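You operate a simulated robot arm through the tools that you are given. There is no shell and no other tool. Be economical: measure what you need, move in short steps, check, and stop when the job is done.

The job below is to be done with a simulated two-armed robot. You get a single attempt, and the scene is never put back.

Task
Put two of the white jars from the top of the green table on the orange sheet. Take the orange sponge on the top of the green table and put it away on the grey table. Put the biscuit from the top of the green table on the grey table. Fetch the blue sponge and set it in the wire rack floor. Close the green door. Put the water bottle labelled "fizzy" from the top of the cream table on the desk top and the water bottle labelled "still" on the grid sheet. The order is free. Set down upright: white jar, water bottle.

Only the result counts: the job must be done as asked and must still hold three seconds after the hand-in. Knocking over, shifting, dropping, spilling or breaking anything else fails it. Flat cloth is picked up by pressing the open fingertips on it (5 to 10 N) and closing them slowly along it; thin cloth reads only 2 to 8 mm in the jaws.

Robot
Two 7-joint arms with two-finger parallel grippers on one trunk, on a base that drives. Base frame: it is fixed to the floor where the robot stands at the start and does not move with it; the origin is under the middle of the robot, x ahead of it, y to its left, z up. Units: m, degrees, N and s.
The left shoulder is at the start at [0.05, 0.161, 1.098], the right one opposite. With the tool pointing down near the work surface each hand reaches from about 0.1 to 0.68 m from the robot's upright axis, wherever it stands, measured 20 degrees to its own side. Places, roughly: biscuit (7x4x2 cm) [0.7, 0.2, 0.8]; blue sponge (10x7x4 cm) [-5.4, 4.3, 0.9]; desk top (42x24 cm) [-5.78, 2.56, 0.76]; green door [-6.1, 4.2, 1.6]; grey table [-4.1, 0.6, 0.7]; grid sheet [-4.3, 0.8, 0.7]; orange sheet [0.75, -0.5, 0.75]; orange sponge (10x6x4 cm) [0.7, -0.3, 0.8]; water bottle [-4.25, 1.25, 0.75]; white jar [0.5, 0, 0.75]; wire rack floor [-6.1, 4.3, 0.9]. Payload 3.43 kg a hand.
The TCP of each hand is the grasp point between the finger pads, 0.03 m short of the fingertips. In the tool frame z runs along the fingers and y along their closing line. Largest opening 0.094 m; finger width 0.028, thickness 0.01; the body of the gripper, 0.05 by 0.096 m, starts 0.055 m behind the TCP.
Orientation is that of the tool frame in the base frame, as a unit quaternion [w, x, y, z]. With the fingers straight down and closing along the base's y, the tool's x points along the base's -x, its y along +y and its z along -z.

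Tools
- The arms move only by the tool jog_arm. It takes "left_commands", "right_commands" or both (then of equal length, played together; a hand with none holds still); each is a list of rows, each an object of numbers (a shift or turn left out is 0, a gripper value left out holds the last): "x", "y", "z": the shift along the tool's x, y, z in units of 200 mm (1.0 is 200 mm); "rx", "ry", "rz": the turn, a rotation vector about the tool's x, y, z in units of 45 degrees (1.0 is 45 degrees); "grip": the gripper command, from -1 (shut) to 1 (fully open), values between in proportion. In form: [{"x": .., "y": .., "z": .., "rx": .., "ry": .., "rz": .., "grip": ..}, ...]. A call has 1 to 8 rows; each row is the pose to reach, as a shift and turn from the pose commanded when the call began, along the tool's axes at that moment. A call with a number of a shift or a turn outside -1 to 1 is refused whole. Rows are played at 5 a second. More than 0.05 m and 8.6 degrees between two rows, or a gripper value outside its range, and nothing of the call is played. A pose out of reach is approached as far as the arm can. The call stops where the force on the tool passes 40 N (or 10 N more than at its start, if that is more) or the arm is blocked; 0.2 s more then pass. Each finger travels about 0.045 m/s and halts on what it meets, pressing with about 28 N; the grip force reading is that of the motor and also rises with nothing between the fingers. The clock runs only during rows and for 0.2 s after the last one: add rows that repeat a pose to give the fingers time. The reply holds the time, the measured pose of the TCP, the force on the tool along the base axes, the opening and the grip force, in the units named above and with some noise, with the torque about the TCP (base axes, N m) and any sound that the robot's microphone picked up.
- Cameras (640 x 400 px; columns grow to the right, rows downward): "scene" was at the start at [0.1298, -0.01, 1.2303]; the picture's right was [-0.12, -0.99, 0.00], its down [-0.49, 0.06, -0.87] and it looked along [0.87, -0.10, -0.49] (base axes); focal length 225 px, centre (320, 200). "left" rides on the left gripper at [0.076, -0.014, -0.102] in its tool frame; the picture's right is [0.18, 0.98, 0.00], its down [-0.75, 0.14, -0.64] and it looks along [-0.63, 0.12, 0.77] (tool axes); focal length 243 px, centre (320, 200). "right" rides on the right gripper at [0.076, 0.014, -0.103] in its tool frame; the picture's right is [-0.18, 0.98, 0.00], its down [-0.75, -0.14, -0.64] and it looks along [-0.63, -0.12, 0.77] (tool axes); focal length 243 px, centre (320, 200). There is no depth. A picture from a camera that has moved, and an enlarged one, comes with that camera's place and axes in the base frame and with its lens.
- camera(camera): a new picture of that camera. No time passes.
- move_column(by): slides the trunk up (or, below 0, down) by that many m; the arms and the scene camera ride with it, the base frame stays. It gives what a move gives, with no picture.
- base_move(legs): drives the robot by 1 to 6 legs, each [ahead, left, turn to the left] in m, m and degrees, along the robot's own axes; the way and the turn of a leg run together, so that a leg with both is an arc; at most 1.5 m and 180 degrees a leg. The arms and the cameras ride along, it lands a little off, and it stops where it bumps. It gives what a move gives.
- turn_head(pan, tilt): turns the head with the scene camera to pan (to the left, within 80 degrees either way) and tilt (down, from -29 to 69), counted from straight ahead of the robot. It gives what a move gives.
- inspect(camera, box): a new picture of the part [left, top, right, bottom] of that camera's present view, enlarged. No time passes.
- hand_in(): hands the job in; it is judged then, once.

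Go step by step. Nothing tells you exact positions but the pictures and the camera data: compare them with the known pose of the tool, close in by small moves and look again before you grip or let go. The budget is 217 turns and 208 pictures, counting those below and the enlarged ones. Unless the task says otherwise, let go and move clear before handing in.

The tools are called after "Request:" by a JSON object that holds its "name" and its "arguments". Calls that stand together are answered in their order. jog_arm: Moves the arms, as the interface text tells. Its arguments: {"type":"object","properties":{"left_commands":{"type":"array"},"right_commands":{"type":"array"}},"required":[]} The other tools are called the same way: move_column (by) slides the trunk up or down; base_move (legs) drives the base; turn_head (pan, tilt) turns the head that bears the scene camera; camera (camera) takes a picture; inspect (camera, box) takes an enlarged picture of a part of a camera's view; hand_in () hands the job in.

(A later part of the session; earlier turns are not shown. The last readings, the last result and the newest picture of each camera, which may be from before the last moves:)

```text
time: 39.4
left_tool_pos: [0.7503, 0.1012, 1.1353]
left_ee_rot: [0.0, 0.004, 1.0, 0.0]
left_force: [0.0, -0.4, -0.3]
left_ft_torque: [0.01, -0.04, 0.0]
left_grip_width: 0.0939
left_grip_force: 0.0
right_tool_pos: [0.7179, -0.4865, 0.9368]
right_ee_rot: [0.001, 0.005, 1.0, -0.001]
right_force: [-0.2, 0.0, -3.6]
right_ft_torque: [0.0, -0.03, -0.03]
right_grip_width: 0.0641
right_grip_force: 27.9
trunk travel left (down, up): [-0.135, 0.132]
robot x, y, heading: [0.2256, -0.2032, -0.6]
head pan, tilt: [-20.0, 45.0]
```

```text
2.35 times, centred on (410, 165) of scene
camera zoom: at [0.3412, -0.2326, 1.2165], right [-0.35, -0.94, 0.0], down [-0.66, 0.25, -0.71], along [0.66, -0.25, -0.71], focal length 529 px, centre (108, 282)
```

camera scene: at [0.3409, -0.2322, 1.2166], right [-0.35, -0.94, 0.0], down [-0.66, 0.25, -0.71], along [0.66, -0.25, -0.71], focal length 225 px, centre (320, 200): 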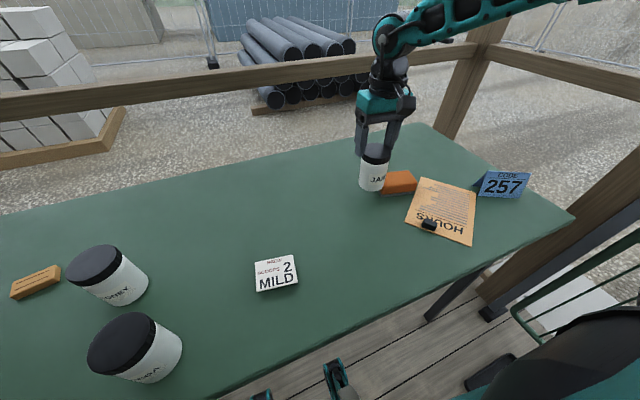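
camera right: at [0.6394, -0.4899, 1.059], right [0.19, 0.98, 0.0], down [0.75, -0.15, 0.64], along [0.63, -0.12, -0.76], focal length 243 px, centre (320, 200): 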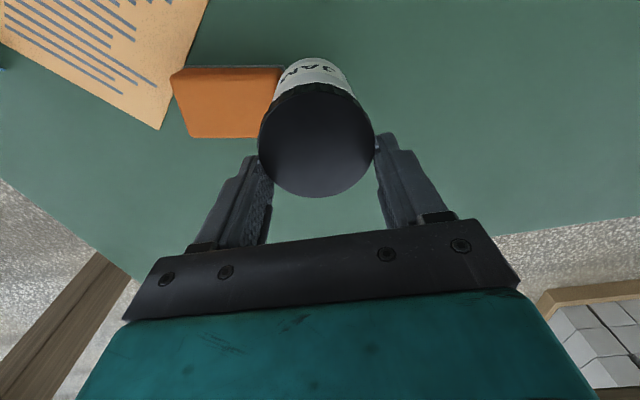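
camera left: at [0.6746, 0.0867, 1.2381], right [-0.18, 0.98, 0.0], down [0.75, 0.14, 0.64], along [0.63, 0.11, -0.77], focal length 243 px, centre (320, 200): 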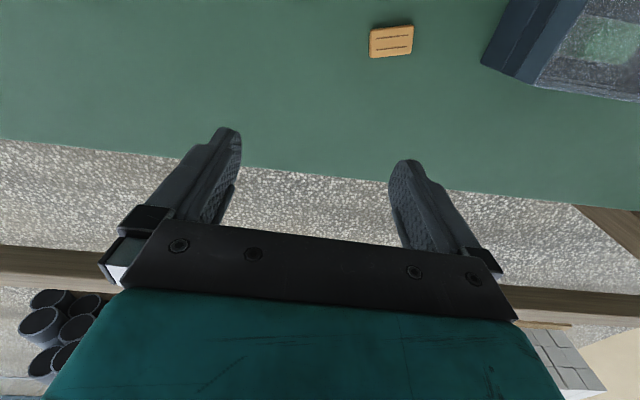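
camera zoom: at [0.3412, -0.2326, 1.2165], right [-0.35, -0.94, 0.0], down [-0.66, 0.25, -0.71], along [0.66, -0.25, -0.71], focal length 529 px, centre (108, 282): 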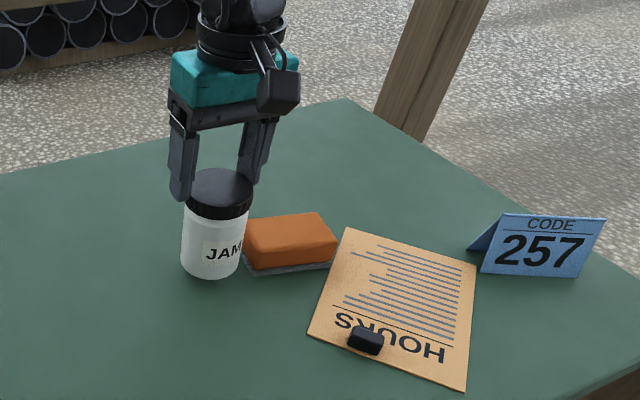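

Almost down, so I lower in small steps until contact.

Request:
{"name": "jog_arm", "arguments": {"right_commands": [{"z": 0.025}, {"z": 0.04}, {"z": 0.055}]}}

```text
time: 40.2
left_tool_pos: [0.7508, 0.1013, 1.1358]
left_ee_rot: [0.0, 0.004, 1.0, 0.0]
left_force: [0.2, -0.6, 0.3]
left_ft_torque: [0.0, 0.01, 0.0]
left_grip_width: 0.094
left_grip_force: 0.0
right_tool_pos: [0.7175, -0.4859, 0.9244]
right_ee_rot: [0.001, 0.005, 1.0, 0.0]
right_force: [0.2, 0.3, -3.2]
right_ft_torque: [-0.03, -0.04, -0.04]
right_grip_width: 0.0639
right_grip_force: 27.4
trunk travel left (down, up): [-0.135, 0.132]
robot x, y, heading: [0.225, -0.206, -0.4]
head pan, tilt: [-20.0, 45.0]
```

Request:
{"name": "jog_arm", "arguments": {"right_commands": [{"z": 0.025}, {"z": 0.05}, {"z": 0.065}]}}

Request:
{"name": "inspect", "arguments": {"camera": "scene", "box": [330, 80, 490, 250]}}

```text
time: 41.0
left_tool_pos: [0.7494, 0.1004, 1.1369]
left_ee_rot: [0.003, 0.004, 1.0, 0.0]
left_force: [-0.2, -0.3, 0.4]
left_ft_torque: [0.04, 0.03, 0.03]
left_grip_width: 0.0941
left_grip_force: 0.0
right_tool_pos: [0.7174, -0.484, 0.9156]
right_ee_rot: [0.007, 0.006, 1.0, 0.0]
right_force: [1.3, -10.7, 31.2]
right_ft_torque: [-0.45, 0.16, 0.07]
right_grip_width: 0.064
right_grip_force: 28.5
trunk travel left (down, up): [-0.135, 0.132]
robot x, y, heading: [0.2251, -0.2055, -0.4]
head pan, tilt: [-20.0, 45.0]
```

```text
2.35 times, centred on (410, 165) of scene
camera zoom: at [0.3391, -0.2322, 1.2172], right [-0.35, -0.94, 0.0], down [-0.66, 0.25, -0.71], along [0.66, -0.25, -0.71], focal length 529 px, centre (108, 282)
```

zoom: 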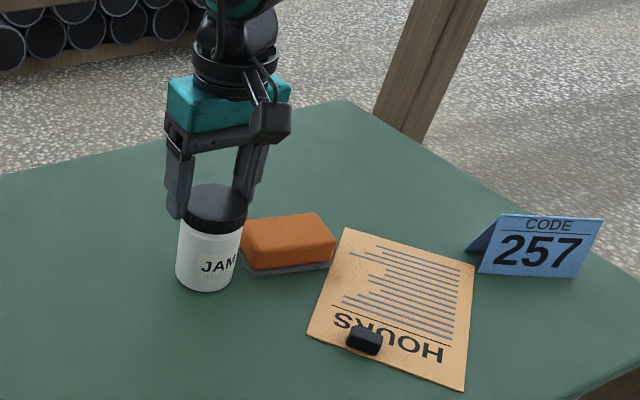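

The jar is on the table, so I ease off, open, and raise clear.

Request:
{"name": "jog_arm", "arguments": {"right_commands": [{"z": -0.02}, {"z": -0.02, "grip": 1}, {"z": -0.02}, {"z": -0.02}, {"z": -0.02}, {"z": -0.2}, {"z": -0.4}, {"z": -0.45}]}}

Request:
{"name": "camera", "arguments": {"camera": "right"}}

Request:
{"name": "camera", "arguments": {"camera": "scene"}}

```text
time: 42.8
left_tool_pos: [0.7507, 0.1005, 1.1363]
left_ee_rot: [0.0, 0.004, 1.0, 0.0]
left_force: [0.6, -0.2, -0.7]
left_ft_torque: [0.01, -0.01, -0.02]
left_grip_width: 0.094
left_grip_force: 0.0
right_tool_pos: [0.7162, -0.485, 1.0026]
right_ee_rot: [0.0, 0.004, 1.0, 0.0]
right_force: [-1.0, 1.1, 0.6]
right_ft_torque: [-0.03, 0.03, -0.01]
right_grip_width: 0.0939
right_grip_force: 0.1
trunk travel left (down, up): [-0.135, 0.132]
robot x, y, heading: [0.2271, -0.2025, -0.5]
head pan, tilt: [-20.0, 45.0]
```

```text
174 pictures are left
camera right: at [0.6395, -0.4707, 1.1051], right [0.19, 0.98, 0.0], down [0.75, -0.15, 0.64], along [0.63, -0.12, -0.77], focal length 243 px, centre (320, 200)
```

right: 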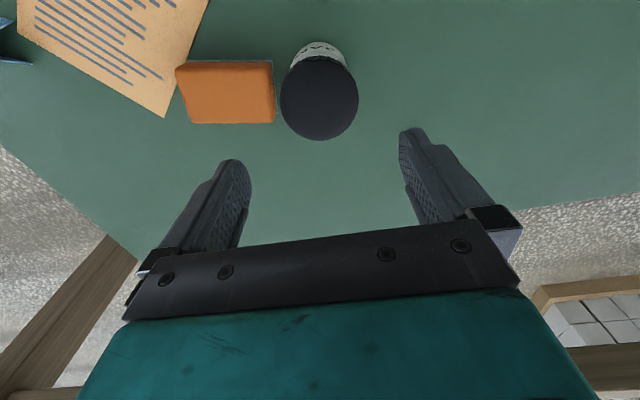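

```text
173 pictures are left
camera scene: at [0.341, -0.2325, 1.2165], right [-0.35, -0.94, 0.0], down [-0.66, 0.25, -0.71], along [0.66, -0.25, -0.71], focal length 225 px, centre (320, 200)
```

scene: 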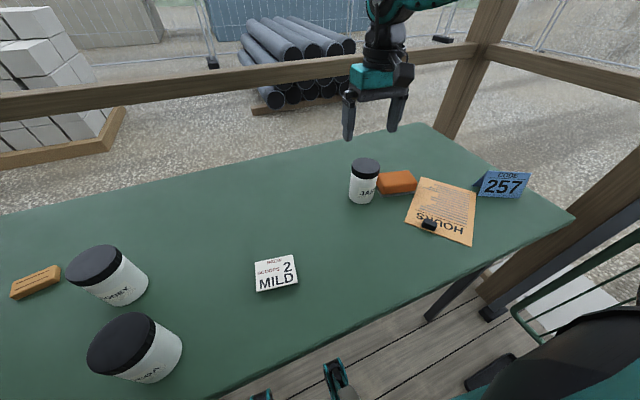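

JAM is upright at about (0.704,-0.483). I'll move it aside by gripping at lid height this time, then the sponge, then slide the sheet back where it was.

Request:
{"name": "jog_arm", "arguments": {"right_commands": [{"x": 0.06, "y": 0.01, "z": 0.2}, {"x": 0.06, "y": 0.01, "z": 0.4}, {"x": 0.06, "y": 0.01, "z": 0.55}, {"x": 0.06, "y": 0.01, "z": 0.57}]}}

Request:
{"name": "camera", "arguments": {"camera": "right"}}

Request:
{"name": "inspect", "arguments": {"camera": "scene", "box": [320, 80, 440, 220]}}

```text
time: 43.8
left_tool_pos: [0.752, 0.1002, 1.1352]
left_ee_rot: [-0.001, 0.004, 1.0, 0.0]
left_force: [-0.1, 1.1, 0.0]
left_ft_torque: [0.01, -0.01, 0.01]
left_grip_width: 0.094
left_grip_force: 0.2
right_tool_pos: [0.7046, -0.4835, 0.8891]
right_ee_rot: [0.002, 0.006, 1.0, 0.001]
right_force: [0.7, 0.0, 0.2]
right_ft_torque: [0.01, -0.03, 0.02]
right_grip_width: 0.0939
right_grip_force: 0.0
trunk travel left (down, up): [-0.135, 0.132]
robot x, y, heading: [0.2248, -0.2032, -0.8]
head pan, tilt: [-20.0, 45.0]
```

```text
172 pictures are left
camera right: at [0.6281, -0.4683, 0.9912], right [0.19, 0.98, 0.0], down [0.75, -0.15, 0.64], along [0.63, -0.12, -0.76], focal length 243 px, centre (320, 200)
```

right: 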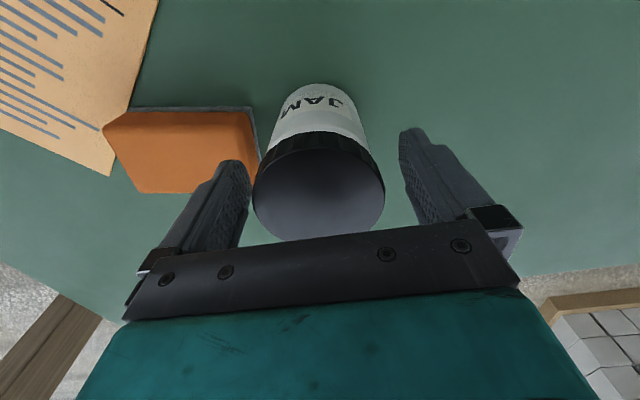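

```text
2.86 times, centred on (380, 150) of scene
camera zoom: at [0.3409, -0.2325, 1.2166], right [-0.35, -0.94, 0.0], down [-0.66, 0.25, -0.71], along [0.66, -0.25, -0.71], focal length 642 px, centre (149, 343)
```

zoom: 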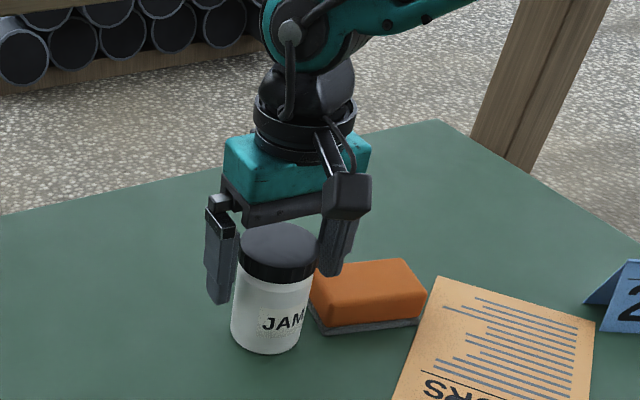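

Request:
{"name": "jog_arm", "arguments": {"right_commands": [{"x": 0.03, "y": 0.005, "z": 0.03}, {"x": 0.03, "y": 0.005, "z": 0.03, "grip": -1}, {"x": 0.03, "y": 0.005, "z": 0.03}, {"x": 0.03, "y": 0.005, "z": 0.03}, {"x": 0.03, "y": 0.005, "z": 0.03}, {"x": 0.03, "y": 0.005, "z": 0.03}, {"x": 0.03, "y": 0.005, "z": -0.1}, {"x": 0.03, "y": 0.005, "z": -0.2}]}}

Request:
{"name": "camera", "arguments": {"camera": "right"}}

Request:
{"name": "inspect", "arguments": {"camera": "scene", "box": [320, 80, 440, 220]}}

```text
time: 45.6
left_tool_pos: [0.7504, 0.1002, 1.1349]
left_ee_rot: [0.0, 0.005, 1.0, -0.001]
left_force: [0.1, -0.2, 0.0]
left_ft_torque: [0.03, -0.03, 0.01]
left_grip_width: 0.0942
left_grip_force: 0.0
right_tool_pos: [0.6974, -0.4847, 0.9282]
right_ee_rot: [0.001, 0.006, 1.0, 0.001]
right_force: [0.0, 0.2, -3.8]
right_ft_torque: [-0.01, 0.08, 0.0]
right_grip_width: 0.0677
right_grip_force: 28.1
trunk travel left (down, up): [-0.135, 0.132]
robot x, y, heading: [0.2267, -0.2047, -0.3]
head pan, tilt: [-20.0, 45.0]
```

```text
170 pictures are left
camera right: at [0.6204, -0.47, 1.0312], right [0.19, 0.98, 0.0], down [0.75, -0.15, 0.64], along [0.63, -0.12, -0.77], focal length 243 px, centre (320, 200)
```

right: 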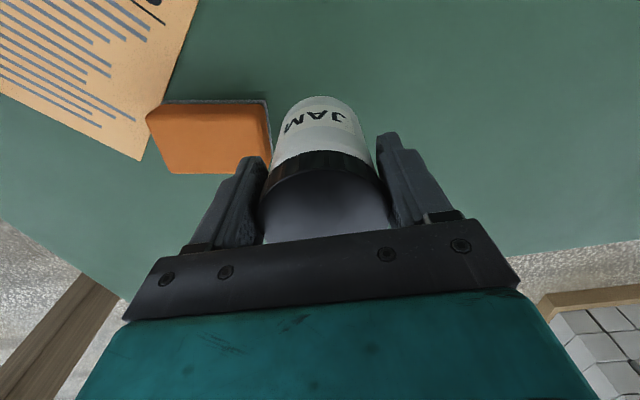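

```text
2.86 times, centred on (380, 150) of scene
camera zoom: at [0.3411, -0.2326, 1.2165], right [-0.35, -0.94, 0.0], down [-0.66, 0.25, -0.71], along [0.66, -0.25, -0.71], focal length 642 px, centre (149, 343)
```

zoom: 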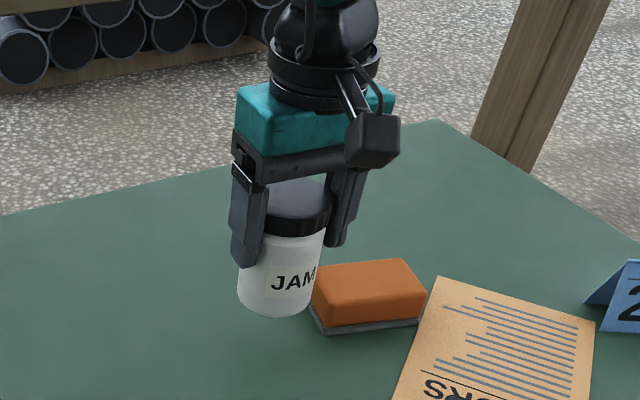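

JAM is now held firmly by the lid (0.068 m) and lifted without slipping. I drive left and set it aside at about y=-0.2.

Request:
{"name": "base_move", "arguments": {"legs": [[0, 0.28, 0]]}}

Request:
{"name": "camera", "arguments": {"camera": "scene"}}

```text
time: 48.7
left_tool_pos: [0.7522, 0.3878, 1.1355]
left_ee_rot: [-0.001, 0.001, 1.0, 0.0]
left_force: [0.0, -0.3, 0.8]
left_ft_torque: [0.02, 0.01, -0.01]
left_grip_width: 0.094
left_grip_force: 0.0
right_tool_pos: [0.7004, -0.1991, 0.9289]
right_ee_rot: [0.001, 0.002, 1.0, 0.001]
right_force: [0.2, -0.3, -3.4]
right_ft_torque: [-0.03, 0.04, 0.0]
right_grip_width: 0.0676
right_grip_force: 27.6
trunk travel left (down, up): [-0.135, 0.132]
robot x, y, heading: [0.2261, 0.0797, -0.2]
head pan, tilt: [-20.0, 45.0]
```

```text
168 pictures are left
camera scene: at [0.3432, 0.0522, 1.2165], right [-0.35, -0.94, 0.0], down [-0.66, 0.24, -0.71], along [0.66, -0.24, -0.71], focal length 225 px, centre (320, 200)
```

scene: 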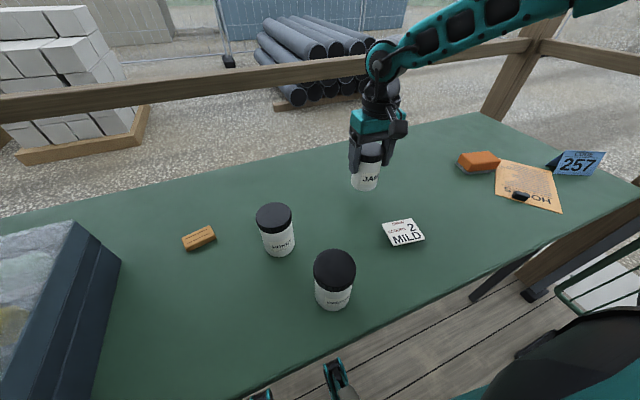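

Clear table below, so I lower JAM to TCP z≈0.884 and release.

Request:
{"name": "jog_arm", "arguments": {"right_commands": [{"z": 0.12}, {"z": 0.2}, {"z": 0.225}, {"z": 0.225}]}}

```text
time: 49.7
left_tool_pos: [0.7515, 0.3872, 1.1363]
left_ee_rot: [0.0, 0.002, 1.0, 0.0]
left_force: [-0.7, 0.1, 0.3]
left_ft_torque: [-0.02, 0.01, 0.01]
left_grip_width: 0.0938
left_grip_force: 0.1
right_tool_pos: [0.6987, -0.1988, 0.884]
right_ee_rot: [0.001, 0.003, 1.0, 0.001]
right_force: [-0.3, 0.4, -2.9]
right_ft_torque: [0.02, 0.02, 0.0]
right_grip_width: 0.0673
right_grip_force: 28.2
trunk travel left (down, up): [-0.135, 0.132]
robot x, y, heading: [0.2237, 0.08, -0.2]
head pan, tilt: [-20.0, 45.0]
```

Request:
{"name": "jog_arm", "arguments": {"right_commands": [{"z": 0.015}, {"z": 0.03}]}}

```text
time: 50.3
left_tool_pos: [0.7495, 0.387, 1.137]
left_ee_rot: [0.002, 0.002, 1.0, -0.001]
left_force: [0.0, -0.2, -0.5]
left_ft_torque: [-0.02, 0.03, 0.0]
left_grip_width: 0.0942
left_grip_force: 0.0
right_tool_pos: [0.7015, -0.1998, 0.8828]
right_ee_rot: [0.006, 0.003, 1.0, 0.0]
right_force: [-3.8, -6.7, 22.2]
right_ft_torque: [0.01, 0.07, -0.05]
right_grip_width: 0.0675
right_grip_force: 28.0
trunk travel left (down, up): [-0.135, 0.132]
robot x, y, heading: [0.2281, 0.0786, -0.3]
head pan, tilt: [-20.0, 45.0]
```

Request:
{"name": "jog_arm", "arguments": {"right_commands": [{"z": -0.025}, {"z": -0.025, "grip": 1}, {"z": -0.025}, {"z": -0.025}, {"z": -0.025}, {"z": -0.25}, {"z": -0.45}, {"z": -0.55}]}}

Request:
{"name": "jog_arm", "arguments": {"right_commands": [{"rz": 0.19}, {"rz": 0.38}, {"rz": 0.57}, {"rz": 0.76}, {"rz": 0.95}]}}

Request:
{"name": "jog_arm", "arguments": {"right_commands": [{"rz": 0.19}, {"rz": 0.38}, {"rz": 0.57}, {"rz": 0.76}, {"rz": 0.95}, {"rz": 1.0}]}}

Request:
{"name": "camera", "arguments": {"camera": "scene"}}

```text
time: 52.1
left_tool_pos: [0.7495, 0.3867, 1.1354]
left_ee_rot: [0.001, 0.002, 1.0, 0.001]
left_force: [-1.2, -0.6, 0.4]
left_ft_torque: [0.01, 0.01, 0.01]
left_grip_width: 0.0938
left_grip_force: 0.0
right_tool_pos: [0.7018, -0.1999, 0.9866]
right_ee_rot: [0.001, 0.002, 1.0, 0.001]
right_force: [-0.5, 0.6, -0.4]
right_ft_torque: [0.02, 0.03, 0.01]
right_grip_width: 0.0942
right_grip_force: 0.0
trunk travel left (down, up): [-0.135, 0.132]
robot x, y, heading: [0.2253, 0.0811, -0.3]
head pan, tilt: [-20.0, 45.0]
```

```text
time: 53.3
left_tool_pos: [0.7507, 0.3873, 1.136]
left_ee_rot: [0.0, 0.002, 1.0, 0.0]
left_force: [-0.1, 0.0, 0.3]
left_ft_torque: [0.01, 0.01, 0.0]
left_grip_width: 0.094
left_grip_force: 0.0
right_tool_pos: [0.6999, -0.1984, 0.9891]
right_ee_rot: [0.002, 0.368, 0.93, 0.0]
right_force: [-0.1, -0.1, 0.0]
right_ft_torque: [0.04, -0.02, -0.01]
right_grip_width: 0.0941
right_grip_force: 0.2
trunk travel left (down, up): [-0.135, 0.132]
robot x, y, heading: [0.227, 0.0801, -0.2]
head pan, tilt: [-20.0, 45.0]
```

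```text
time: 54.7
left_tool_pos: [0.7513, 0.388, 1.1359]
left_ee_rot: [0.0, 0.001, 1.0, 0.0]
left_force: [0.1, 1.4, 0.7]
left_ft_torque: [0.0, 0.02, -0.03]
left_grip_width: 0.0941
left_grip_force: 0.0
right_tool_pos: [0.6997, -0.1992, 0.9884]
right_ee_rot: [0.001, 0.695, 0.719, 0.002]
right_force: [0.4, 0.0, 0.8]
right_ft_torque: [0.0, 0.01, 0.03]
right_grip_width: 0.0938
right_grip_force: 0.1
trunk travel left (down, up): [-0.135, 0.132]
robot x, y, heading: [0.2232, 0.0815, -0.2]
head pan, tilt: [-20.0, 45.0]
```

```text
167 pictures are left
camera scene: at [0.343, 0.0522, 1.2166], right [-0.35, -0.94, 0.0], down [-0.66, 0.24, -0.71], along [0.66, -0.24, -0.71], focal length 225 px, centre (320, 200)
```

scene: 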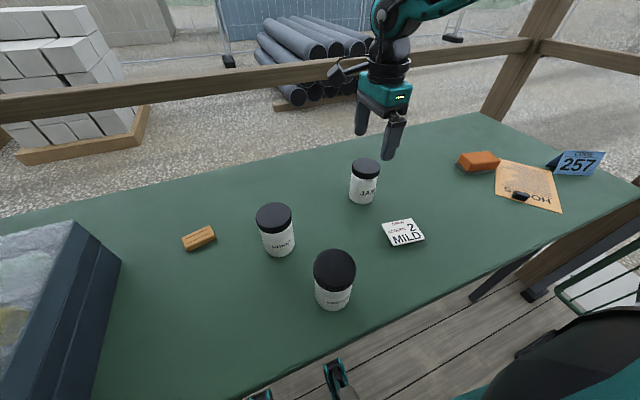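

The hand is now turned to close along base x. I drive right to bring it over the sponge.

Request:
{"name": "base_move", "arguments": {"legs": [[0, -0.375, 0]]}}

Request:
{"name": "camera", "arguments": {"camera": "scene"}}

Request:
{"name": "camera", "arguments": {"camera": "right"}}

```text
time: 58.6
left_tool_pos: [0.7489, 0.0084, 1.1352]
left_ee_rot: [-0.001, -0.001, 1.0, -0.001]
left_force: [-0.3, -0.2, -0.2]
left_ft_torque: [-0.01, 0.01, -0.01]
left_grip_width: 0.0938
left_grip_force: 0.1
right_tool_pos: [0.701, -0.5772, 0.9866]
right_ee_rot: [0.001, 0.693, 0.721, 0.002]
right_force: [0.0, -0.5, -0.6]
right_ft_torque: [0.01, 0.0, -0.01]
right_grip_width: 0.0938
right_grip_force: 0.1
trunk travel left (down, up): [-0.135, 0.132]
robot x, y, heading: [0.2272, -0.2994, 0.3]
head pan, tilt: [-20.0, 45.0]
```

```text
166 pictures are left
camera scene: at [0.3426, -0.329, 1.2166], right [-0.34, -0.94, 0.0], down [-0.66, 0.24, -0.71], along [0.66, -0.24, -0.71], focal length 225 px, centre (320, 200)
```

scene: 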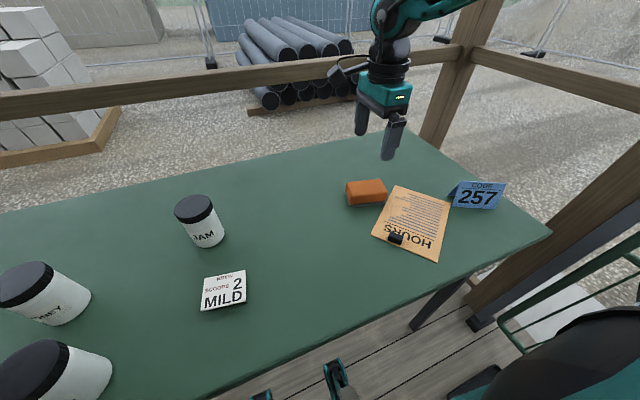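

```text
165 pictures are left
camera right: at [0.7116, -0.5007, 1.09], right [0.99, -0.14, 0.0], down [-0.11, -0.76, 0.64], along [-0.09, -0.63, -0.77], focal length 243 px, centre (320, 200)
```

right: 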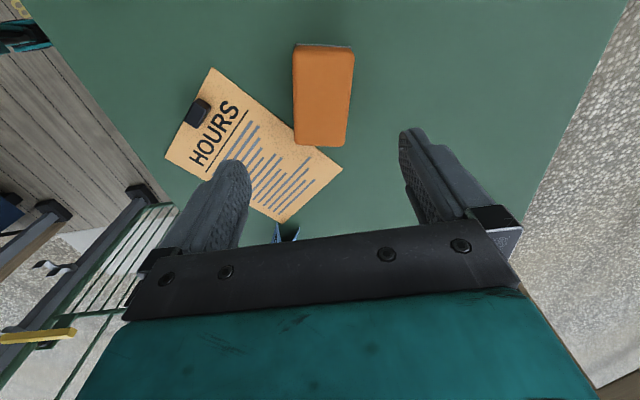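

The sponge is straight beneath the open fingers, so I descend to TCP z≈0.838 and grip.

Request:
{"name": "jog_arm", "arguments": {"right_commands": [{"z": 0.2, "y": 0.01}, {"z": 0.4, "y": 0.01}, {"z": 0.6, "y": 0.01}, {"z": 0.745, "y": 0.01}, {"z": 0.745, "y": 0.01}]}}

Request:
{"name": "inspect", "arguments": {"camera": "scene", "box": [320, 100, 460, 240]}}

```text
time: 59.8
left_tool_pos: [0.75, 0.0089, 1.1352]
left_ee_rot: [0.0, -0.001, 1.0, 0.0]
left_force: [0.3, -0.1, -1.2]
left_ft_torque: [0.02, 0.02, -0.01]
left_grip_width: 0.0941
left_grip_force: 0.0
right_tool_pos: [0.7037, -0.578, 0.8386]
right_ee_rot: [0.002, 0.693, 0.721, 0.001]
right_force: [0.1, 0.0, 0.0]
right_ft_torque: [0.01, -0.01, 0.01]
right_grip_width: 0.094
right_grip_force: 0.1
trunk travel left (down, up): [-0.135, 0.132]
robot x, y, heading: [0.2235, -0.3022, 0.3]
head pan, tilt: [-20.0, 45.0]
```

```text
2.86 times, centred on (390, 170) of scene
camera zoom: at [0.3426, -0.3288, 1.2166], right [-0.34, -0.94, 0.0], down [-0.66, 0.24, -0.71], along [0.66, -0.24, -0.71], focal length 642 px, centre (120, 286)
```

zoom: 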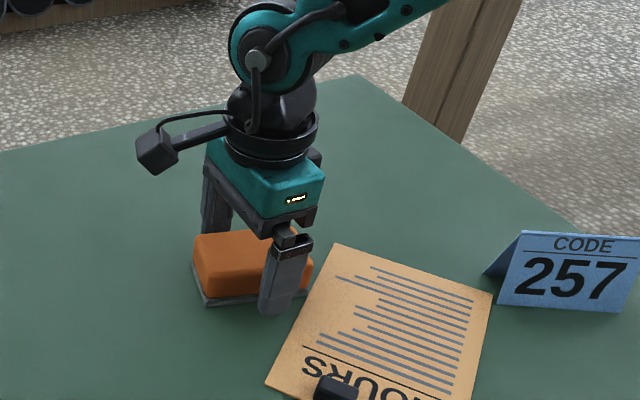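

Request:
{"name": "jog_arm", "arguments": {"right_commands": [{"grip": -1}, {}, {}, {}, {}, {"z": -0.15}, {"z": -0.35}, {"z": -0.5}]}}

Request:
{"name": "camera", "arguments": {"camera": "scene"}}

```text
time: 61.6
left_tool_pos: [0.7493, 0.0086, 1.1363]
left_ee_rot: [0.0, -0.001, 1.0, 0.0]
left_force: [0.7, 0.1, 0.6]
left_ft_torque: [0.01, 0.04, 0.0]
left_grip_width: 0.0939
left_grip_force: 0.0
right_tool_pos: [0.7018, -0.578, 0.9384]
right_ee_rot: [0.0, 0.693, 0.721, 0.001]
right_force: [-0.3, -0.7, -0.4]
right_ft_torque: [-0.01, 0.0, -0.01]
right_grip_width: 0.0677
right_grip_force: 27.5
trunk travel left (down, up): [-0.135, 0.132]
robot x, y, heading: [0.2271, -0.2989, 0.1]
head pan, tilt: [-20.0, 45.0]
```

```text
163 pictures are left
camera scene: at [0.3425, -0.3288, 1.2165], right [-0.34, -0.94, 0.0], down [-0.66, 0.24, -0.71], along [0.67, -0.24, -0.71], focal length 225 px, centre (320, 200)
```

scene: 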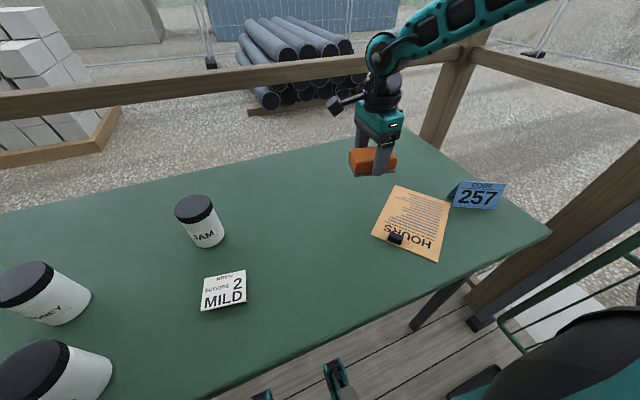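

The sponge is held, so I park it at about (0.70,-0.34) for now.

Request:
{"name": "base_move", "arguments": {"legs": [[0, 0.235, 0]]}}

Request:
{"name": "jog_arm", "arguments": {"right_commands": [{"z": 0.2}, {"z": 0.4}, {"z": 0.49}, {"z": 0.49}]}}

Request:
{"name": "camera", "arguments": {"camera": "scene"}}

```text
time: 64.2
left_tool_pos: [0.7495, 0.238, 1.1351]
left_ee_rot: [0.0, -0.001, 1.0, 0.0]
left_force: [-0.2, -0.2, -0.1]
left_ft_torque: [-0.01, 0.01, -0.02]
left_grip_width: 0.0939
left_grip_force: 0.1
right_tool_pos: [0.7014, -0.3489, 0.9384]
right_ee_rot: [0.001, 0.694, 0.72, 0.001]
right_force: [-0.7, -0.5, -1.0]
right_ft_torque: [0.0, -0.05, 0.01]
right_grip_width: 0.0667
right_grip_force: 28.3
trunk travel left (down, up): [-0.135, 0.132]
robot x, y, heading: [0.2245, -0.0659, -0.3]
head pan, tilt: [-20.0, 45.0]
```

```text
time: 65.2
left_tool_pos: [0.7492, 0.2372, 1.1351]
left_ee_rot: [-0.001, -0.001, 1.0, 0.0]
left_force: [0.3, 0.0, 0.8]
left_ft_torque: [-0.01, 0.02, -0.05]
left_grip_width: 0.0941
left_grip_force: 0.0
right_tool_pos: [0.6983, -0.3477, 0.8405]
right_ee_rot: [0.0, 0.694, 0.72, 0.003]
right_force: [0.9, 0.7, -1.0]
right_ft_torque: [-0.02, -0.02, 0.01]
right_grip_width: 0.0661
right_grip_force: 28.0
trunk travel left (down, up): [-0.135, 0.132]
robot x, y, heading: [0.2296, -0.0724, 0.1]
head pan, tilt: [-20.0, 45.0]
```

```text
162 pictures are left
camera scene: at [0.3424, -0.0988, 1.2166], right [-0.34, -0.94, 0.0], down [-0.66, 0.24, -0.71], along [0.66, -0.24, -0.71], focal length 225 px, centre (320, 200)
```

scene: 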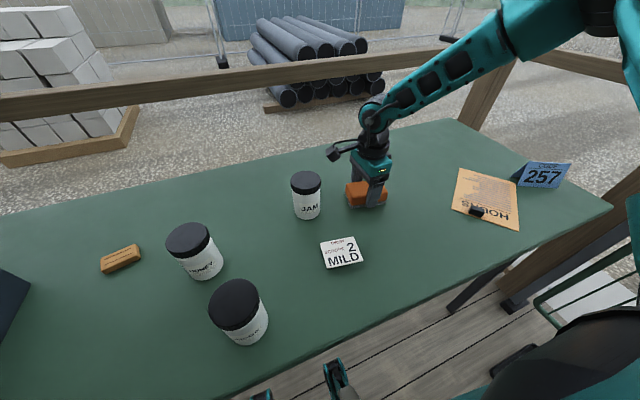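

Now I release the sponge and rise.

Request:
{"name": "jog_arm", "arguments": {"right_commands": [{"z": 0.005}, {"z": 0.005, "grip": 1}, {"z": 0.005}, {"z": 0.005}, {"z": -0.1}, {"z": -0.3}, {"z": -0.5}, {"z": -0.7}]}}

Request:
{"name": "base_move", "arguments": {"legs": [[0, -0.28, 0]]}}

Request:
{"name": "camera", "arguments": {"camera": "scene"}}

Request:
{"name": "camera", "arguments": {"camera": "right"}}

```text
time: 67.0
left_tool_pos: [0.7495, 0.2379, 1.1362]
left_ee_rot: [0.001, -0.001, 1.0, 0.001]
left_force: [0.8, 0.4, 0.3]
left_ft_torque: [-0.01, 0.01, 0.02]
left_grip_width: 0.0941
left_grip_force: 0.0
right_tool_pos: [0.6996, -0.3463, 0.9814]
right_ee_rot: [0.0, 0.693, 0.721, 0.002]
right_force: [0.3, -0.3, 0.4]
right_ft_torque: [-0.01, 0.04, 0.02]
right_grip_width: 0.0941
right_grip_force: 0.2
trunk travel left (down, up): [-0.135, 0.132]
robot x, y, heading: [0.228, -0.0735, 0.2]
head pan, tilt: [-20.0, 45.0]
```

```text
time: 70.1
left_tool_pos: [0.7497, -0.0409, 1.1362]
left_ee_rot: [0.0, 0.001, 1.0, 0.001]
left_force: [0.3, 0.5, 0.3]
left_ft_torque: [0.0, 0.01, -0.03]
left_grip_width: 0.0939
left_grip_force: 0.1
right_tool_pos: [0.6986, -0.625, 0.9813]
right_ee_rot: [0.001, 0.695, 0.719, 0.002]
right_force: [0.7, 0.8, -1.0]
right_ft_torque: [-0.01, 0.01, 0.01]
right_grip_width: 0.0943
right_grip_force: 0.1
trunk travel left (down, up): [-0.135, 0.132]
robot x, y, heading: [0.2259, -0.346, -0.1]
head pan, tilt: [-20.0, 45.0]
```

```text
161 pictures are left
camera scene: at [0.3417, -0.3761, 1.2166], right [-0.35, -0.94, 0.0], down [-0.66, 0.24, -0.71], along [0.66, -0.24, -0.71], focal length 225 px, centre (320, 200)
```

scene: 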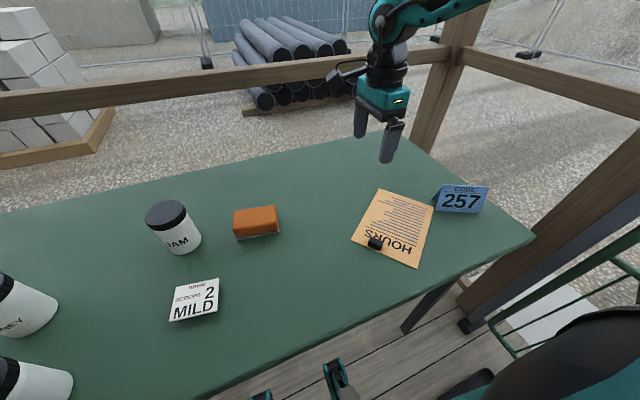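

```text
160 pictures are left
camera right: at [0.7099, -0.5482, 1.084], right [0.99, -0.15, 0.0], down [-0.12, -0.76, 0.64], along [-0.09, -0.63, -0.77], focal length 243 px, centre (320, 200)
```

right: 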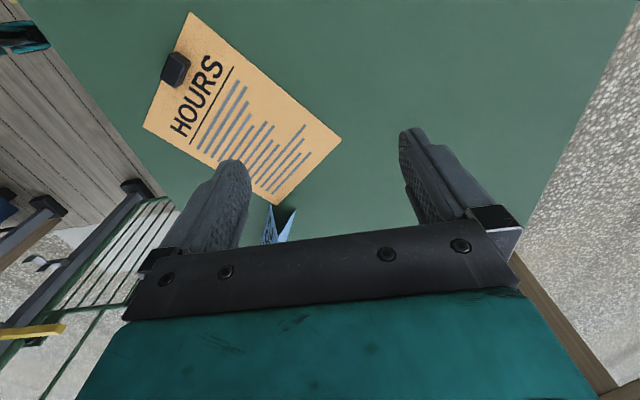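

I've worked out that the sheet needs about +49° rotation and a shift of about (+0.065,+0.15) to go back. I position the open fingertips over its middle.

Request:
{"name": "base_move", "arguments": {"legs": [[0, 0.07, 0]]}}

Request:
{"name": "jog_arm", "arguments": {"right_commands": [{"x": -0.15, "y": -0.15}, {"x": -0.3, "y": -0.3}, {"x": -0.45, "y": -0.4}, {"x": -0.54, "y": -0.5, "z": 0.1}, {"x": -0.54, "y": -0.5, "z": 0.3}, {"x": -0.54, "y": -0.5, "z": 0.5}]}}

Request:
{"name": "camera", "arguments": {"camera": "right"}}

Request:
{"name": "camera", "arguments": {"camera": "scene"}}

```text
time: 71.3
left_tool_pos: [0.7495, 0.0281, 1.1351]
left_ee_rot: [0.0, 0.001, 1.0, 0.0]
left_force: [0.2, -0.4, -0.2]
left_ft_torque: [0.01, 0.04, 0.0]
left_grip_width: 0.0943
left_grip_force: 0.1
right_tool_pos: [0.6993, -0.5552, 0.9817]
right_ee_rot: [0.001, 0.695, 0.719, 0.001]
right_force: [0.0, -0.1, 0.5]
right_ft_torque: [0.01, 0.0, 0.02]
right_grip_width: 0.0941
right_grip_force: 0.0
trunk travel left (down, up): [-0.135, 0.132]
robot x, y, heading: [0.2265, -0.2755, -0.1]
head pan, tilt: [-20.0, 45.0]
```

```text
time: 72.8
left_tool_pos: [0.7495, 0.0282, 1.1358]
left_ee_rot: [0.0, 0.0, 1.0, 0.001]
left_force: [-0.2, 0.7, -0.7]
left_ft_torque: [-0.02, -0.01, 0.02]
left_grip_width: 0.0938
left_grip_force: 0.0
right_tool_pos: [0.6025, -0.6653, 0.8825]
right_ee_rot: [0.001, 0.694, 0.72, 0.002]
right_force: [-0.5, -1.4, 0.6]
right_ft_torque: [-0.04, -0.02, -0.02]
right_grip_width: 0.0937
right_grip_force: 0.0
trunk travel left (down, up): [-0.135, 0.132]
robot x, y, heading: [0.2253, -0.2802, -0.2]
head pan, tilt: [-20.0, 45.0]
```

```text
159 pictures are left
camera right: at [0.6142, -0.5893, 0.9858], right [0.99, -0.15, 0.0], down [-0.12, -0.76, 0.64], along [-0.09, -0.63, -0.77], focal length 243 px, centre (320, 200)
```

right: 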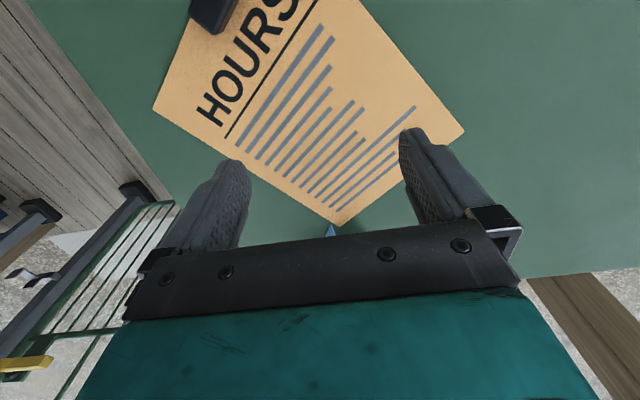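

```text
158 pictures are left
camera scene: at [0.3422, -0.3069, 1.2166], right [-0.34, -0.94, 0.0], down [-0.66, 0.24, -0.71], along [0.66, -0.24, -0.71], focal length 225 px, centre (320, 200)
```

scene: 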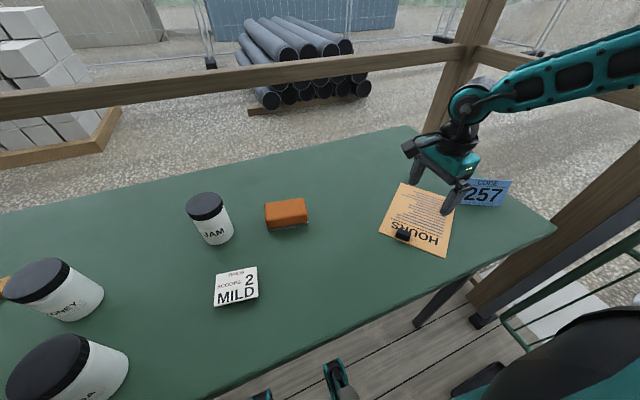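

Fingers are centered on the sheet, so I lower until light contact.

Request:
{"name": "jog_arm", "arguments": {"right_commands": [{"z": 0.15}, {"z": 0.25}, {"z": 0.27}]}}

```text
time: 73.7
left_tool_pos: [0.7487, 0.0288, 1.1356]
left_ee_rot: [0.002, 0.002, 1.0, -0.001]
left_force: [-0.4, -0.1, -0.4]
left_ft_torque: [0.01, 0.01, -0.01]
left_grip_width: 0.0938
left_grip_force: 0.0
right_tool_pos: [0.6042, -0.666, 0.8311]
right_ee_rot: [0.004, 0.694, 0.72, 0.001]
right_force: [-7.4, -1.5, 25.5]
right_ft_torque: [0.01, 1.48, 0.02]
right_grip_width: 0.0939
right_grip_force: 0.0
trunk travel left (down, up): [-0.135, 0.132]
robot x, y, heading: [0.222, -0.2803, -0.4]
head pan, tilt: [-20.0, 45.0]
stopped in row 3 (right hand): the force on the tool passed its limit at 42 N (the readings are from after the stop); the commanded pose is now the measured one
```

Contact is at TCP z≈0.831 (table about 0.80). I ease off to a light press.

Request:
{"name": "jog_arm", "arguments": {"right_commands": [{"z": -0.012}]}}

```text
time: 74.1
left_tool_pos: [0.7492, 0.0293, 1.1361]
left_ee_rot: [0.0, 0.002, 1.0, -0.001]
left_force: [-0.4, -0.1, -0.5]
left_ft_torque: [0.02, -0.01, 0.0]
left_grip_width: 0.0938
left_grip_force: 0.1
right_tool_pos: [0.6035, -0.6662, 0.833]
right_ee_rot: [0.003, 0.694, 0.72, 0.002]
right_force: [-3.3, -0.6, 12.0]
right_ft_torque: [0.02, 0.75, 0.02]
right_grip_width: 0.0942
right_grip_force: 0.1
trunk travel left (down, up): [-0.135, 0.132]
robot x, y, heading: [0.2265, -0.2773, -0.2]
head pan, tilt: [-20.0, 45.0]
```

Request:
{"name": "jog_arm", "arguments": {"right_commands": [{"rx": 0.02}]}}

```text
time: 74.5
left_tool_pos: [0.75, 0.0295, 1.1355]
left_ee_rot: [0.001, 0.001, 1.0, -0.001]
left_force: [-0.1, -0.4, 0.0]
left_ft_torque: [-0.02, 0.0, 0.01]
left_grip_width: 0.0939
left_grip_force: 0.0
right_tool_pos: [0.6051, -0.6673, 0.8326]
right_ee_rot: [-0.001, 0.694, 0.72, -0.003]
right_force: [-0.8, 3.4, 6.7]
right_ft_torque: [0.09, -0.33, 0.11]
right_grip_width: 0.0936
right_grip_force: 0.0
trunk travel left (down, up): [-0.135, 0.132]
robot x, y, heading: [0.227, -0.2791, -0.0]
head pan, tilt: [-20.0, 45.0]
```

Request:
{"name": "jog_arm", "arguments": {"right_commands": [{"rx": -0.008, "z": 0.006}]}}

```text
time: 74.9
left_tool_pos: [0.7482, 0.0288, 1.1358]
left_ee_rot: [0.001, 0.0, 1.0, 0.0]
left_force: [0.3, 0.0, -0.1]
left_ft_torque: [0.01, 0.01, 0.01]
left_grip_width: 0.0942
left_grip_force: 0.1
right_tool_pos: [0.6035, -0.6667, 0.8332]
right_ee_rot: [0.0, 0.693, 0.721, -0.002]
right_force: [0.3, 4.8, 11.2]
right_ft_torque: [0.18, -0.22, 0.08]
right_grip_width: 0.0934
right_grip_force: 0.1
trunk travel left (down, up): [-0.135, 0.132]
robot x, y, heading: [0.2266, -0.2778, -0.3]
head pan, tilt: [-20.0, 45.0]
```

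Both fingers now press evenly (about 11 N). I test with a small drag: 2 cm and 8°.

Request:
{"name": "jog_arm", "arguments": {"right_commands": [{"x": 0.05, "rz": -0.09}, {"x": 0.1, "rz": -0.18}]}}

Request:
{"name": "camera", "arguments": {"camera": "right"}}

```text
time: 75.5
left_tool_pos: [0.7482, 0.028, 1.1376]
left_ee_rot: [0.001, 0.001, 1.0, -0.001]
left_force: [-1.1, 0.9, 0.1]
left_ft_torque: [0.0, 0.03, 0.01]
left_grip_width: 0.094
left_grip_force: 0.0
right_tool_pos: [0.6048, -0.6473, 0.8318]
right_ee_rot: [0.002, 0.642, 0.767, -0.003]
right_force: [1.5, -5.8, 16.6]
right_ft_torque: [-0.02, -0.45, -0.53]
right_grip_width: 0.0936
right_grip_force: 0.1
trunk travel left (down, up): [-0.135, 0.132]
robot x, y, heading: [0.2236, -0.2818, -0.2]
head pan, tilt: [-20.0, 45.0]
```

```text
157 pictures are left
camera right: at [0.6052, -0.5689, 0.9346], right [1.0, -0.01, 0.0], down [-0.01, -0.76, 0.65], along [-0.01, -0.65, -0.76], focal length 243 px, centre (320, 200)
```

right: 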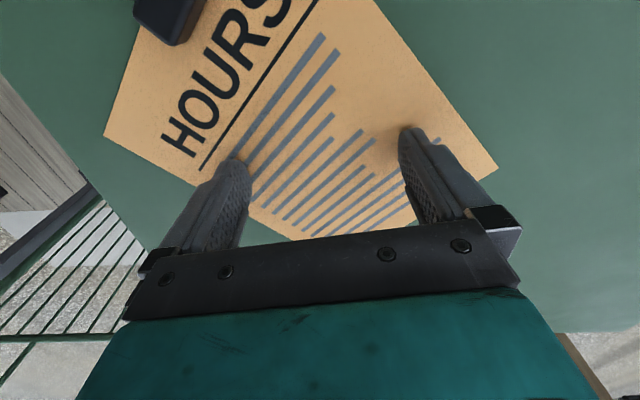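

The sheet follows the fingers. I continue the drag in halves.

Request:
{"name": "jog_arm", "arguments": {"right_commands": [{"x": 0.1, "y": 0.07, "rz": -0.15, "z": -0.003}, {"x": 0.2, "y": 0.14, "rz": -0.3, "z": -0.003}, {"x": 0.31, "y": 0.208, "rz": -0.455, "z": -0.003}]}}

Request:
{"name": "camera", "arguments": {"camera": "right"}}

```text
time: 76.3
left_tool_pos: [0.7473, 0.0292, 1.1377]
left_ee_rot: [0.002, 0.002, 1.0, -0.001]
left_force: [0.0, 0.1, 0.0]
left_ft_torque: [0.04, -0.02, 0.01]
left_grip_width: 0.0939
left_grip_force: 0.0
right_tool_pos: [0.6379, -0.5797, 0.8329]
right_ee_rot: [0.001, 0.495, 0.869, -0.002]
right_force: [-3.2, -8.5, 32.2]
right_ft_torque: [-0.1, -0.03, -0.55]
right_grip_width: 0.0933
right_grip_force: 0.1
trunk travel left (down, up): [-0.135, 0.132]
robot x, y, heading: [0.228, -0.2811, -0.2]
head pan, tilt: [-20.0, 45.0]
```

```text
156 pictures are left
camera right: at [0.6104, -0.5045, 0.9344], right [0.94, 0.34, 0.0], down [0.26, -0.72, 0.65], along [0.22, -0.61, -0.76], focal length 243 px, centre (320, 200)
```

right: 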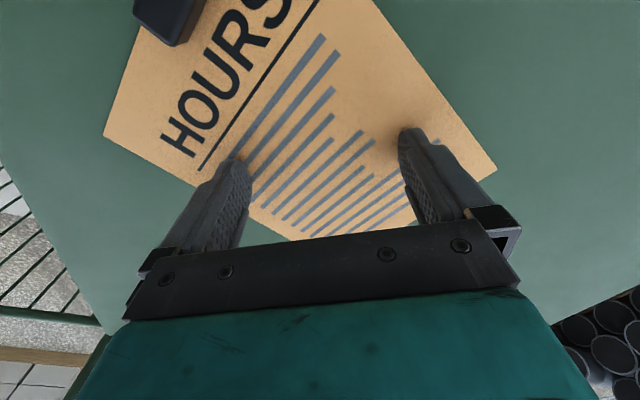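

Working well. I ease the pressure and finish the rest.

Request:
{"name": "jog_arm", "arguments": {"right_commands": [{"x": 0.0, "y": 0.0, "z": -0.01}, {"x": 0.07, "y": 0.1, "rz": -0.15, "z": -0.012}, {"x": 0.15, "y": 0.2, "rz": -0.3, "z": -0.013}, {"x": 0.22, "y": 0.29, "rz": -0.45, "z": -0.014}]}}

Request:
{"name": "camera", "arguments": {"camera": "right"}}

Request:
{"name": "camera", "arguments": {"camera": "scene"}}

```text
time: 77.3
left_tool_pos: [0.7483, 0.0283, 1.1369]
left_ee_rot: [0.002, 0.001, 1.0, 0.001]
left_force: [0.1, -0.5, 0.9]
left_ft_torque: [-0.01, 0.0, -0.01]
left_grip_width: 0.0939
left_grip_force: 0.1
right_tool_pos: [0.6619, -0.5121, 0.8322]
right_ee_rot: [0.0, 0.335, 0.942, -0.002]
right_force: [0.1, -5.1, 21.5]
right_ft_torque: [0.24, -0.3, -0.41]
right_grip_width: 0.0918
right_grip_force: 0.0
trunk travel left (down, up): [-0.135, 0.132]
robot x, y, heading: [0.2282, -0.277, 0.1]
head pan, tilt: [-20.0, 45.0]
```

```text
155 pictures are left
camera right: at [0.6117, -0.4516, 0.9348], right [0.76, 0.65, 0.0], down [0.5, -0.58, 0.64], along [0.41, -0.49, -0.77], focal length 243 px, centre (320, 200)
```

right: 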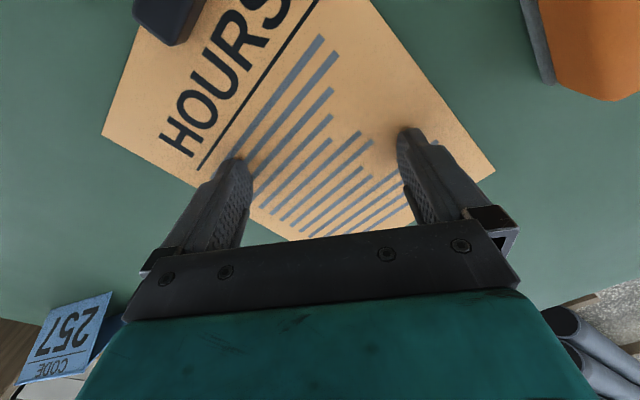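

```text
154 pictures are left
camera scene: at [0.3402, -0.3066, 1.2168], right [-0.35, -0.94, 0.0], down [-0.66, 0.24, -0.71], along [0.66, -0.24, -0.71], focal length 225 px, centre (320, 200)
```

scene: 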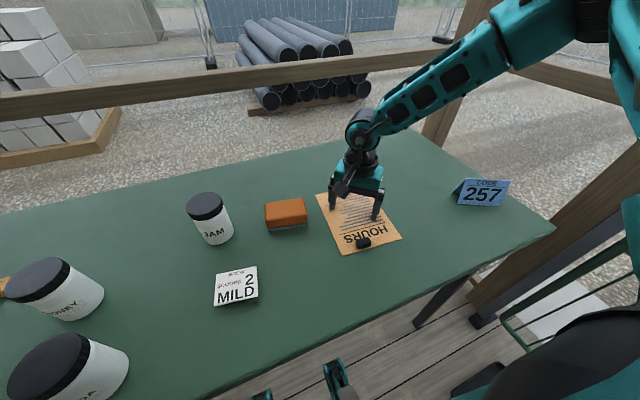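

The sheet is back within about 1 cm of its original pose. I lift off and square up the hand.

Request:
{"name": "jog_arm", "arguments": {"right_commands": [{"z": -0.1}, {"z": -0.3}, {"z": -0.5, "rz": -0.15}, {"z": -0.7, "rz": -0.32}, {"z": -0.8, "rz": -0.5}, {"z": -0.8, "rz": -0.68}, {"z": -0.8, "rz": -0.87}]}}

Request:
{"name": "base_move", "arguments": {"legs": [[0, 0.35, 0]]}}

Request:
{"name": "camera", "arguments": {"camera": "right"}}

Request:
{"name": "camera", "arguments": {"camera": "scene"}}

```text
time: 78.9
left_tool_pos: [0.7504, 0.0284, 1.135]
left_ee_rot: [0.0, 0.002, 1.0, 0.0]
left_force: [-0.1, 0.3, 1.1]
left_ft_torque: [0.04, 0.02, -0.03]
left_grip_width: 0.094
left_grip_force: 0.0
right_tool_pos: [0.6623, -0.5114, 0.9925]
right_ee_rot: [-0.002, -0.002, 1.0, -0.002]
right_force: [0.4, 0.8, 0.2]
right_ft_torque: [0.02, 0.03, -0.04]
right_grip_width: 0.094
right_grip_force: 0.0
trunk travel left (down, up): [-0.135, 0.132]
robot x, y, heading: [0.2273, -0.2838, -0.6]
head pan, tilt: [-20.0, 45.0]
```

```text
time: 82.5
left_tool_pos: [0.7497, 0.3749, 1.1347]
left_ee_rot: [0.0, -0.001, 1.0, 0.001]
left_force: [-0.2, -0.2, 0.3]
left_ft_torque: [-0.01, 0.01, -0.03]
left_grip_width: 0.094
left_grip_force: 0.0
right_tool_pos: [0.6628, -0.1658, 0.9929]
right_ee_rot: [-0.002, -0.003, 1.0, -0.002]
right_force: [0.9, 0.2, 0.3]
right_ft_torque: [0.01, 0.03, 0.0]
right_grip_width: 0.094
right_grip_force: 0.0
trunk travel left (down, up): [-0.135, 0.132]
robot x, y, heading: [0.2306, 0.0631, 0.0]
head pan, tilt: [-20.0, 45.0]
```

```text
153 pictures are left
camera right: at [0.5868, -0.1508, 1.096], right [0.18, 0.98, 0.0], down [0.76, -0.13, 0.64], along [0.63, -0.12, -0.77], focal length 243 px, centre (320, 200)
```

right: 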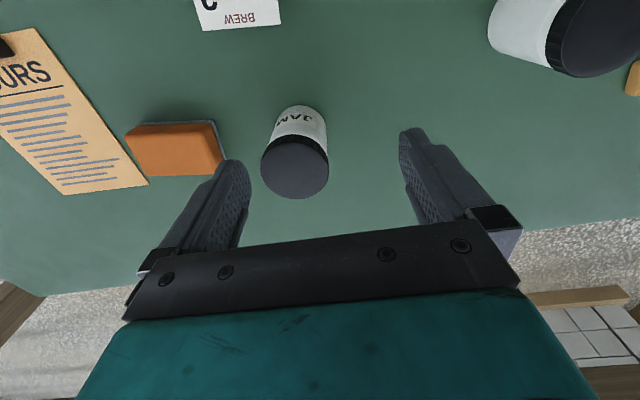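

```text
152 pictures are left
camera scene: at [0.3425, 0.0379, 1.2166], right [-0.34, -0.94, 0.0], down [-0.66, 0.24, -0.71], along [0.66, -0.24, -0.71], focal length 225 px, centre (320, 200)
```

scene: 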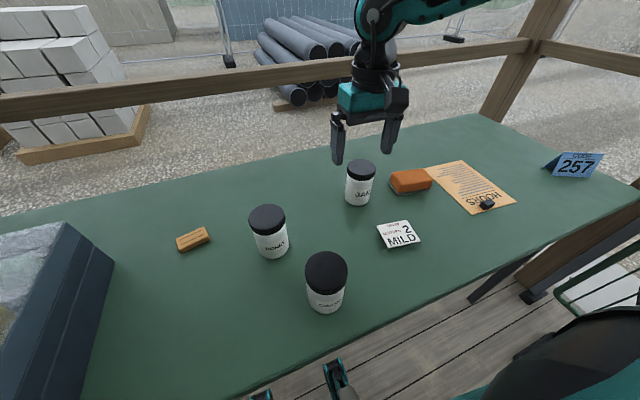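

JAM is at (0.702,-0.20). I align, descend, grip it by the lid, and lift higher this time.

Request:
{"name": "jog_arm", "arguments": {"right_commands": [{"x": -0.1, "y": -0.09}, {"x": -0.195, "y": -0.17}, {"x": -0.195, "y": -0.17, "z": 0.2}, {"x": -0.195, "y": -0.17, "z": 0.4}, {"x": -0.195, "y": -0.17, "z": 0.53}, {"x": -0.195, "y": -0.17, "z": 0.53}]}}

Request:
{"name": "camera", "arguments": {"camera": "right"}}

```text
time: 83.9
left_tool_pos: [0.7477, 0.3739, 1.1353]
left_ee_rot: [0.0, 0.0, 1.0, -0.001]
left_force: [0.3, -0.5, -0.9]
left_ft_torque: [0.0, -0.03, 0.02]
left_grip_width: 0.0942
left_grip_force: 0.1
right_tool_pos: [0.6989, -0.1995, 0.8869]
right_ee_rot: [-0.001, -0.003, 1.0, -0.002]
right_force: [-0.1, -0.1, -0.3]
right_ft_torque: [0.01, 0.02, -0.03]
right_grip_width: 0.0942
right_grip_force: 0.0
trunk travel left (down, up): [-0.135, 0.132]
robot x, y, heading: [0.2272, 0.0629, 0.2]
head pan, tilt: [-20.0, 45.0]
```

```text
151 pictures are left
camera right: at [0.6249, -0.1852, 0.9905], right [0.18, 0.98, 0.0], down [0.76, -0.13, 0.64], along [0.63, -0.12, -0.77], focal length 243 px, centre (320, 200)
```

right: 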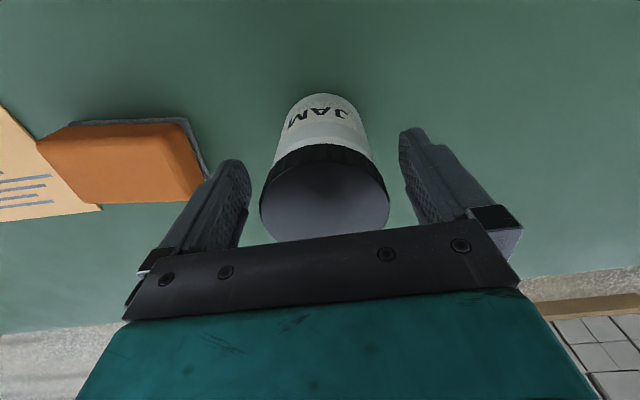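

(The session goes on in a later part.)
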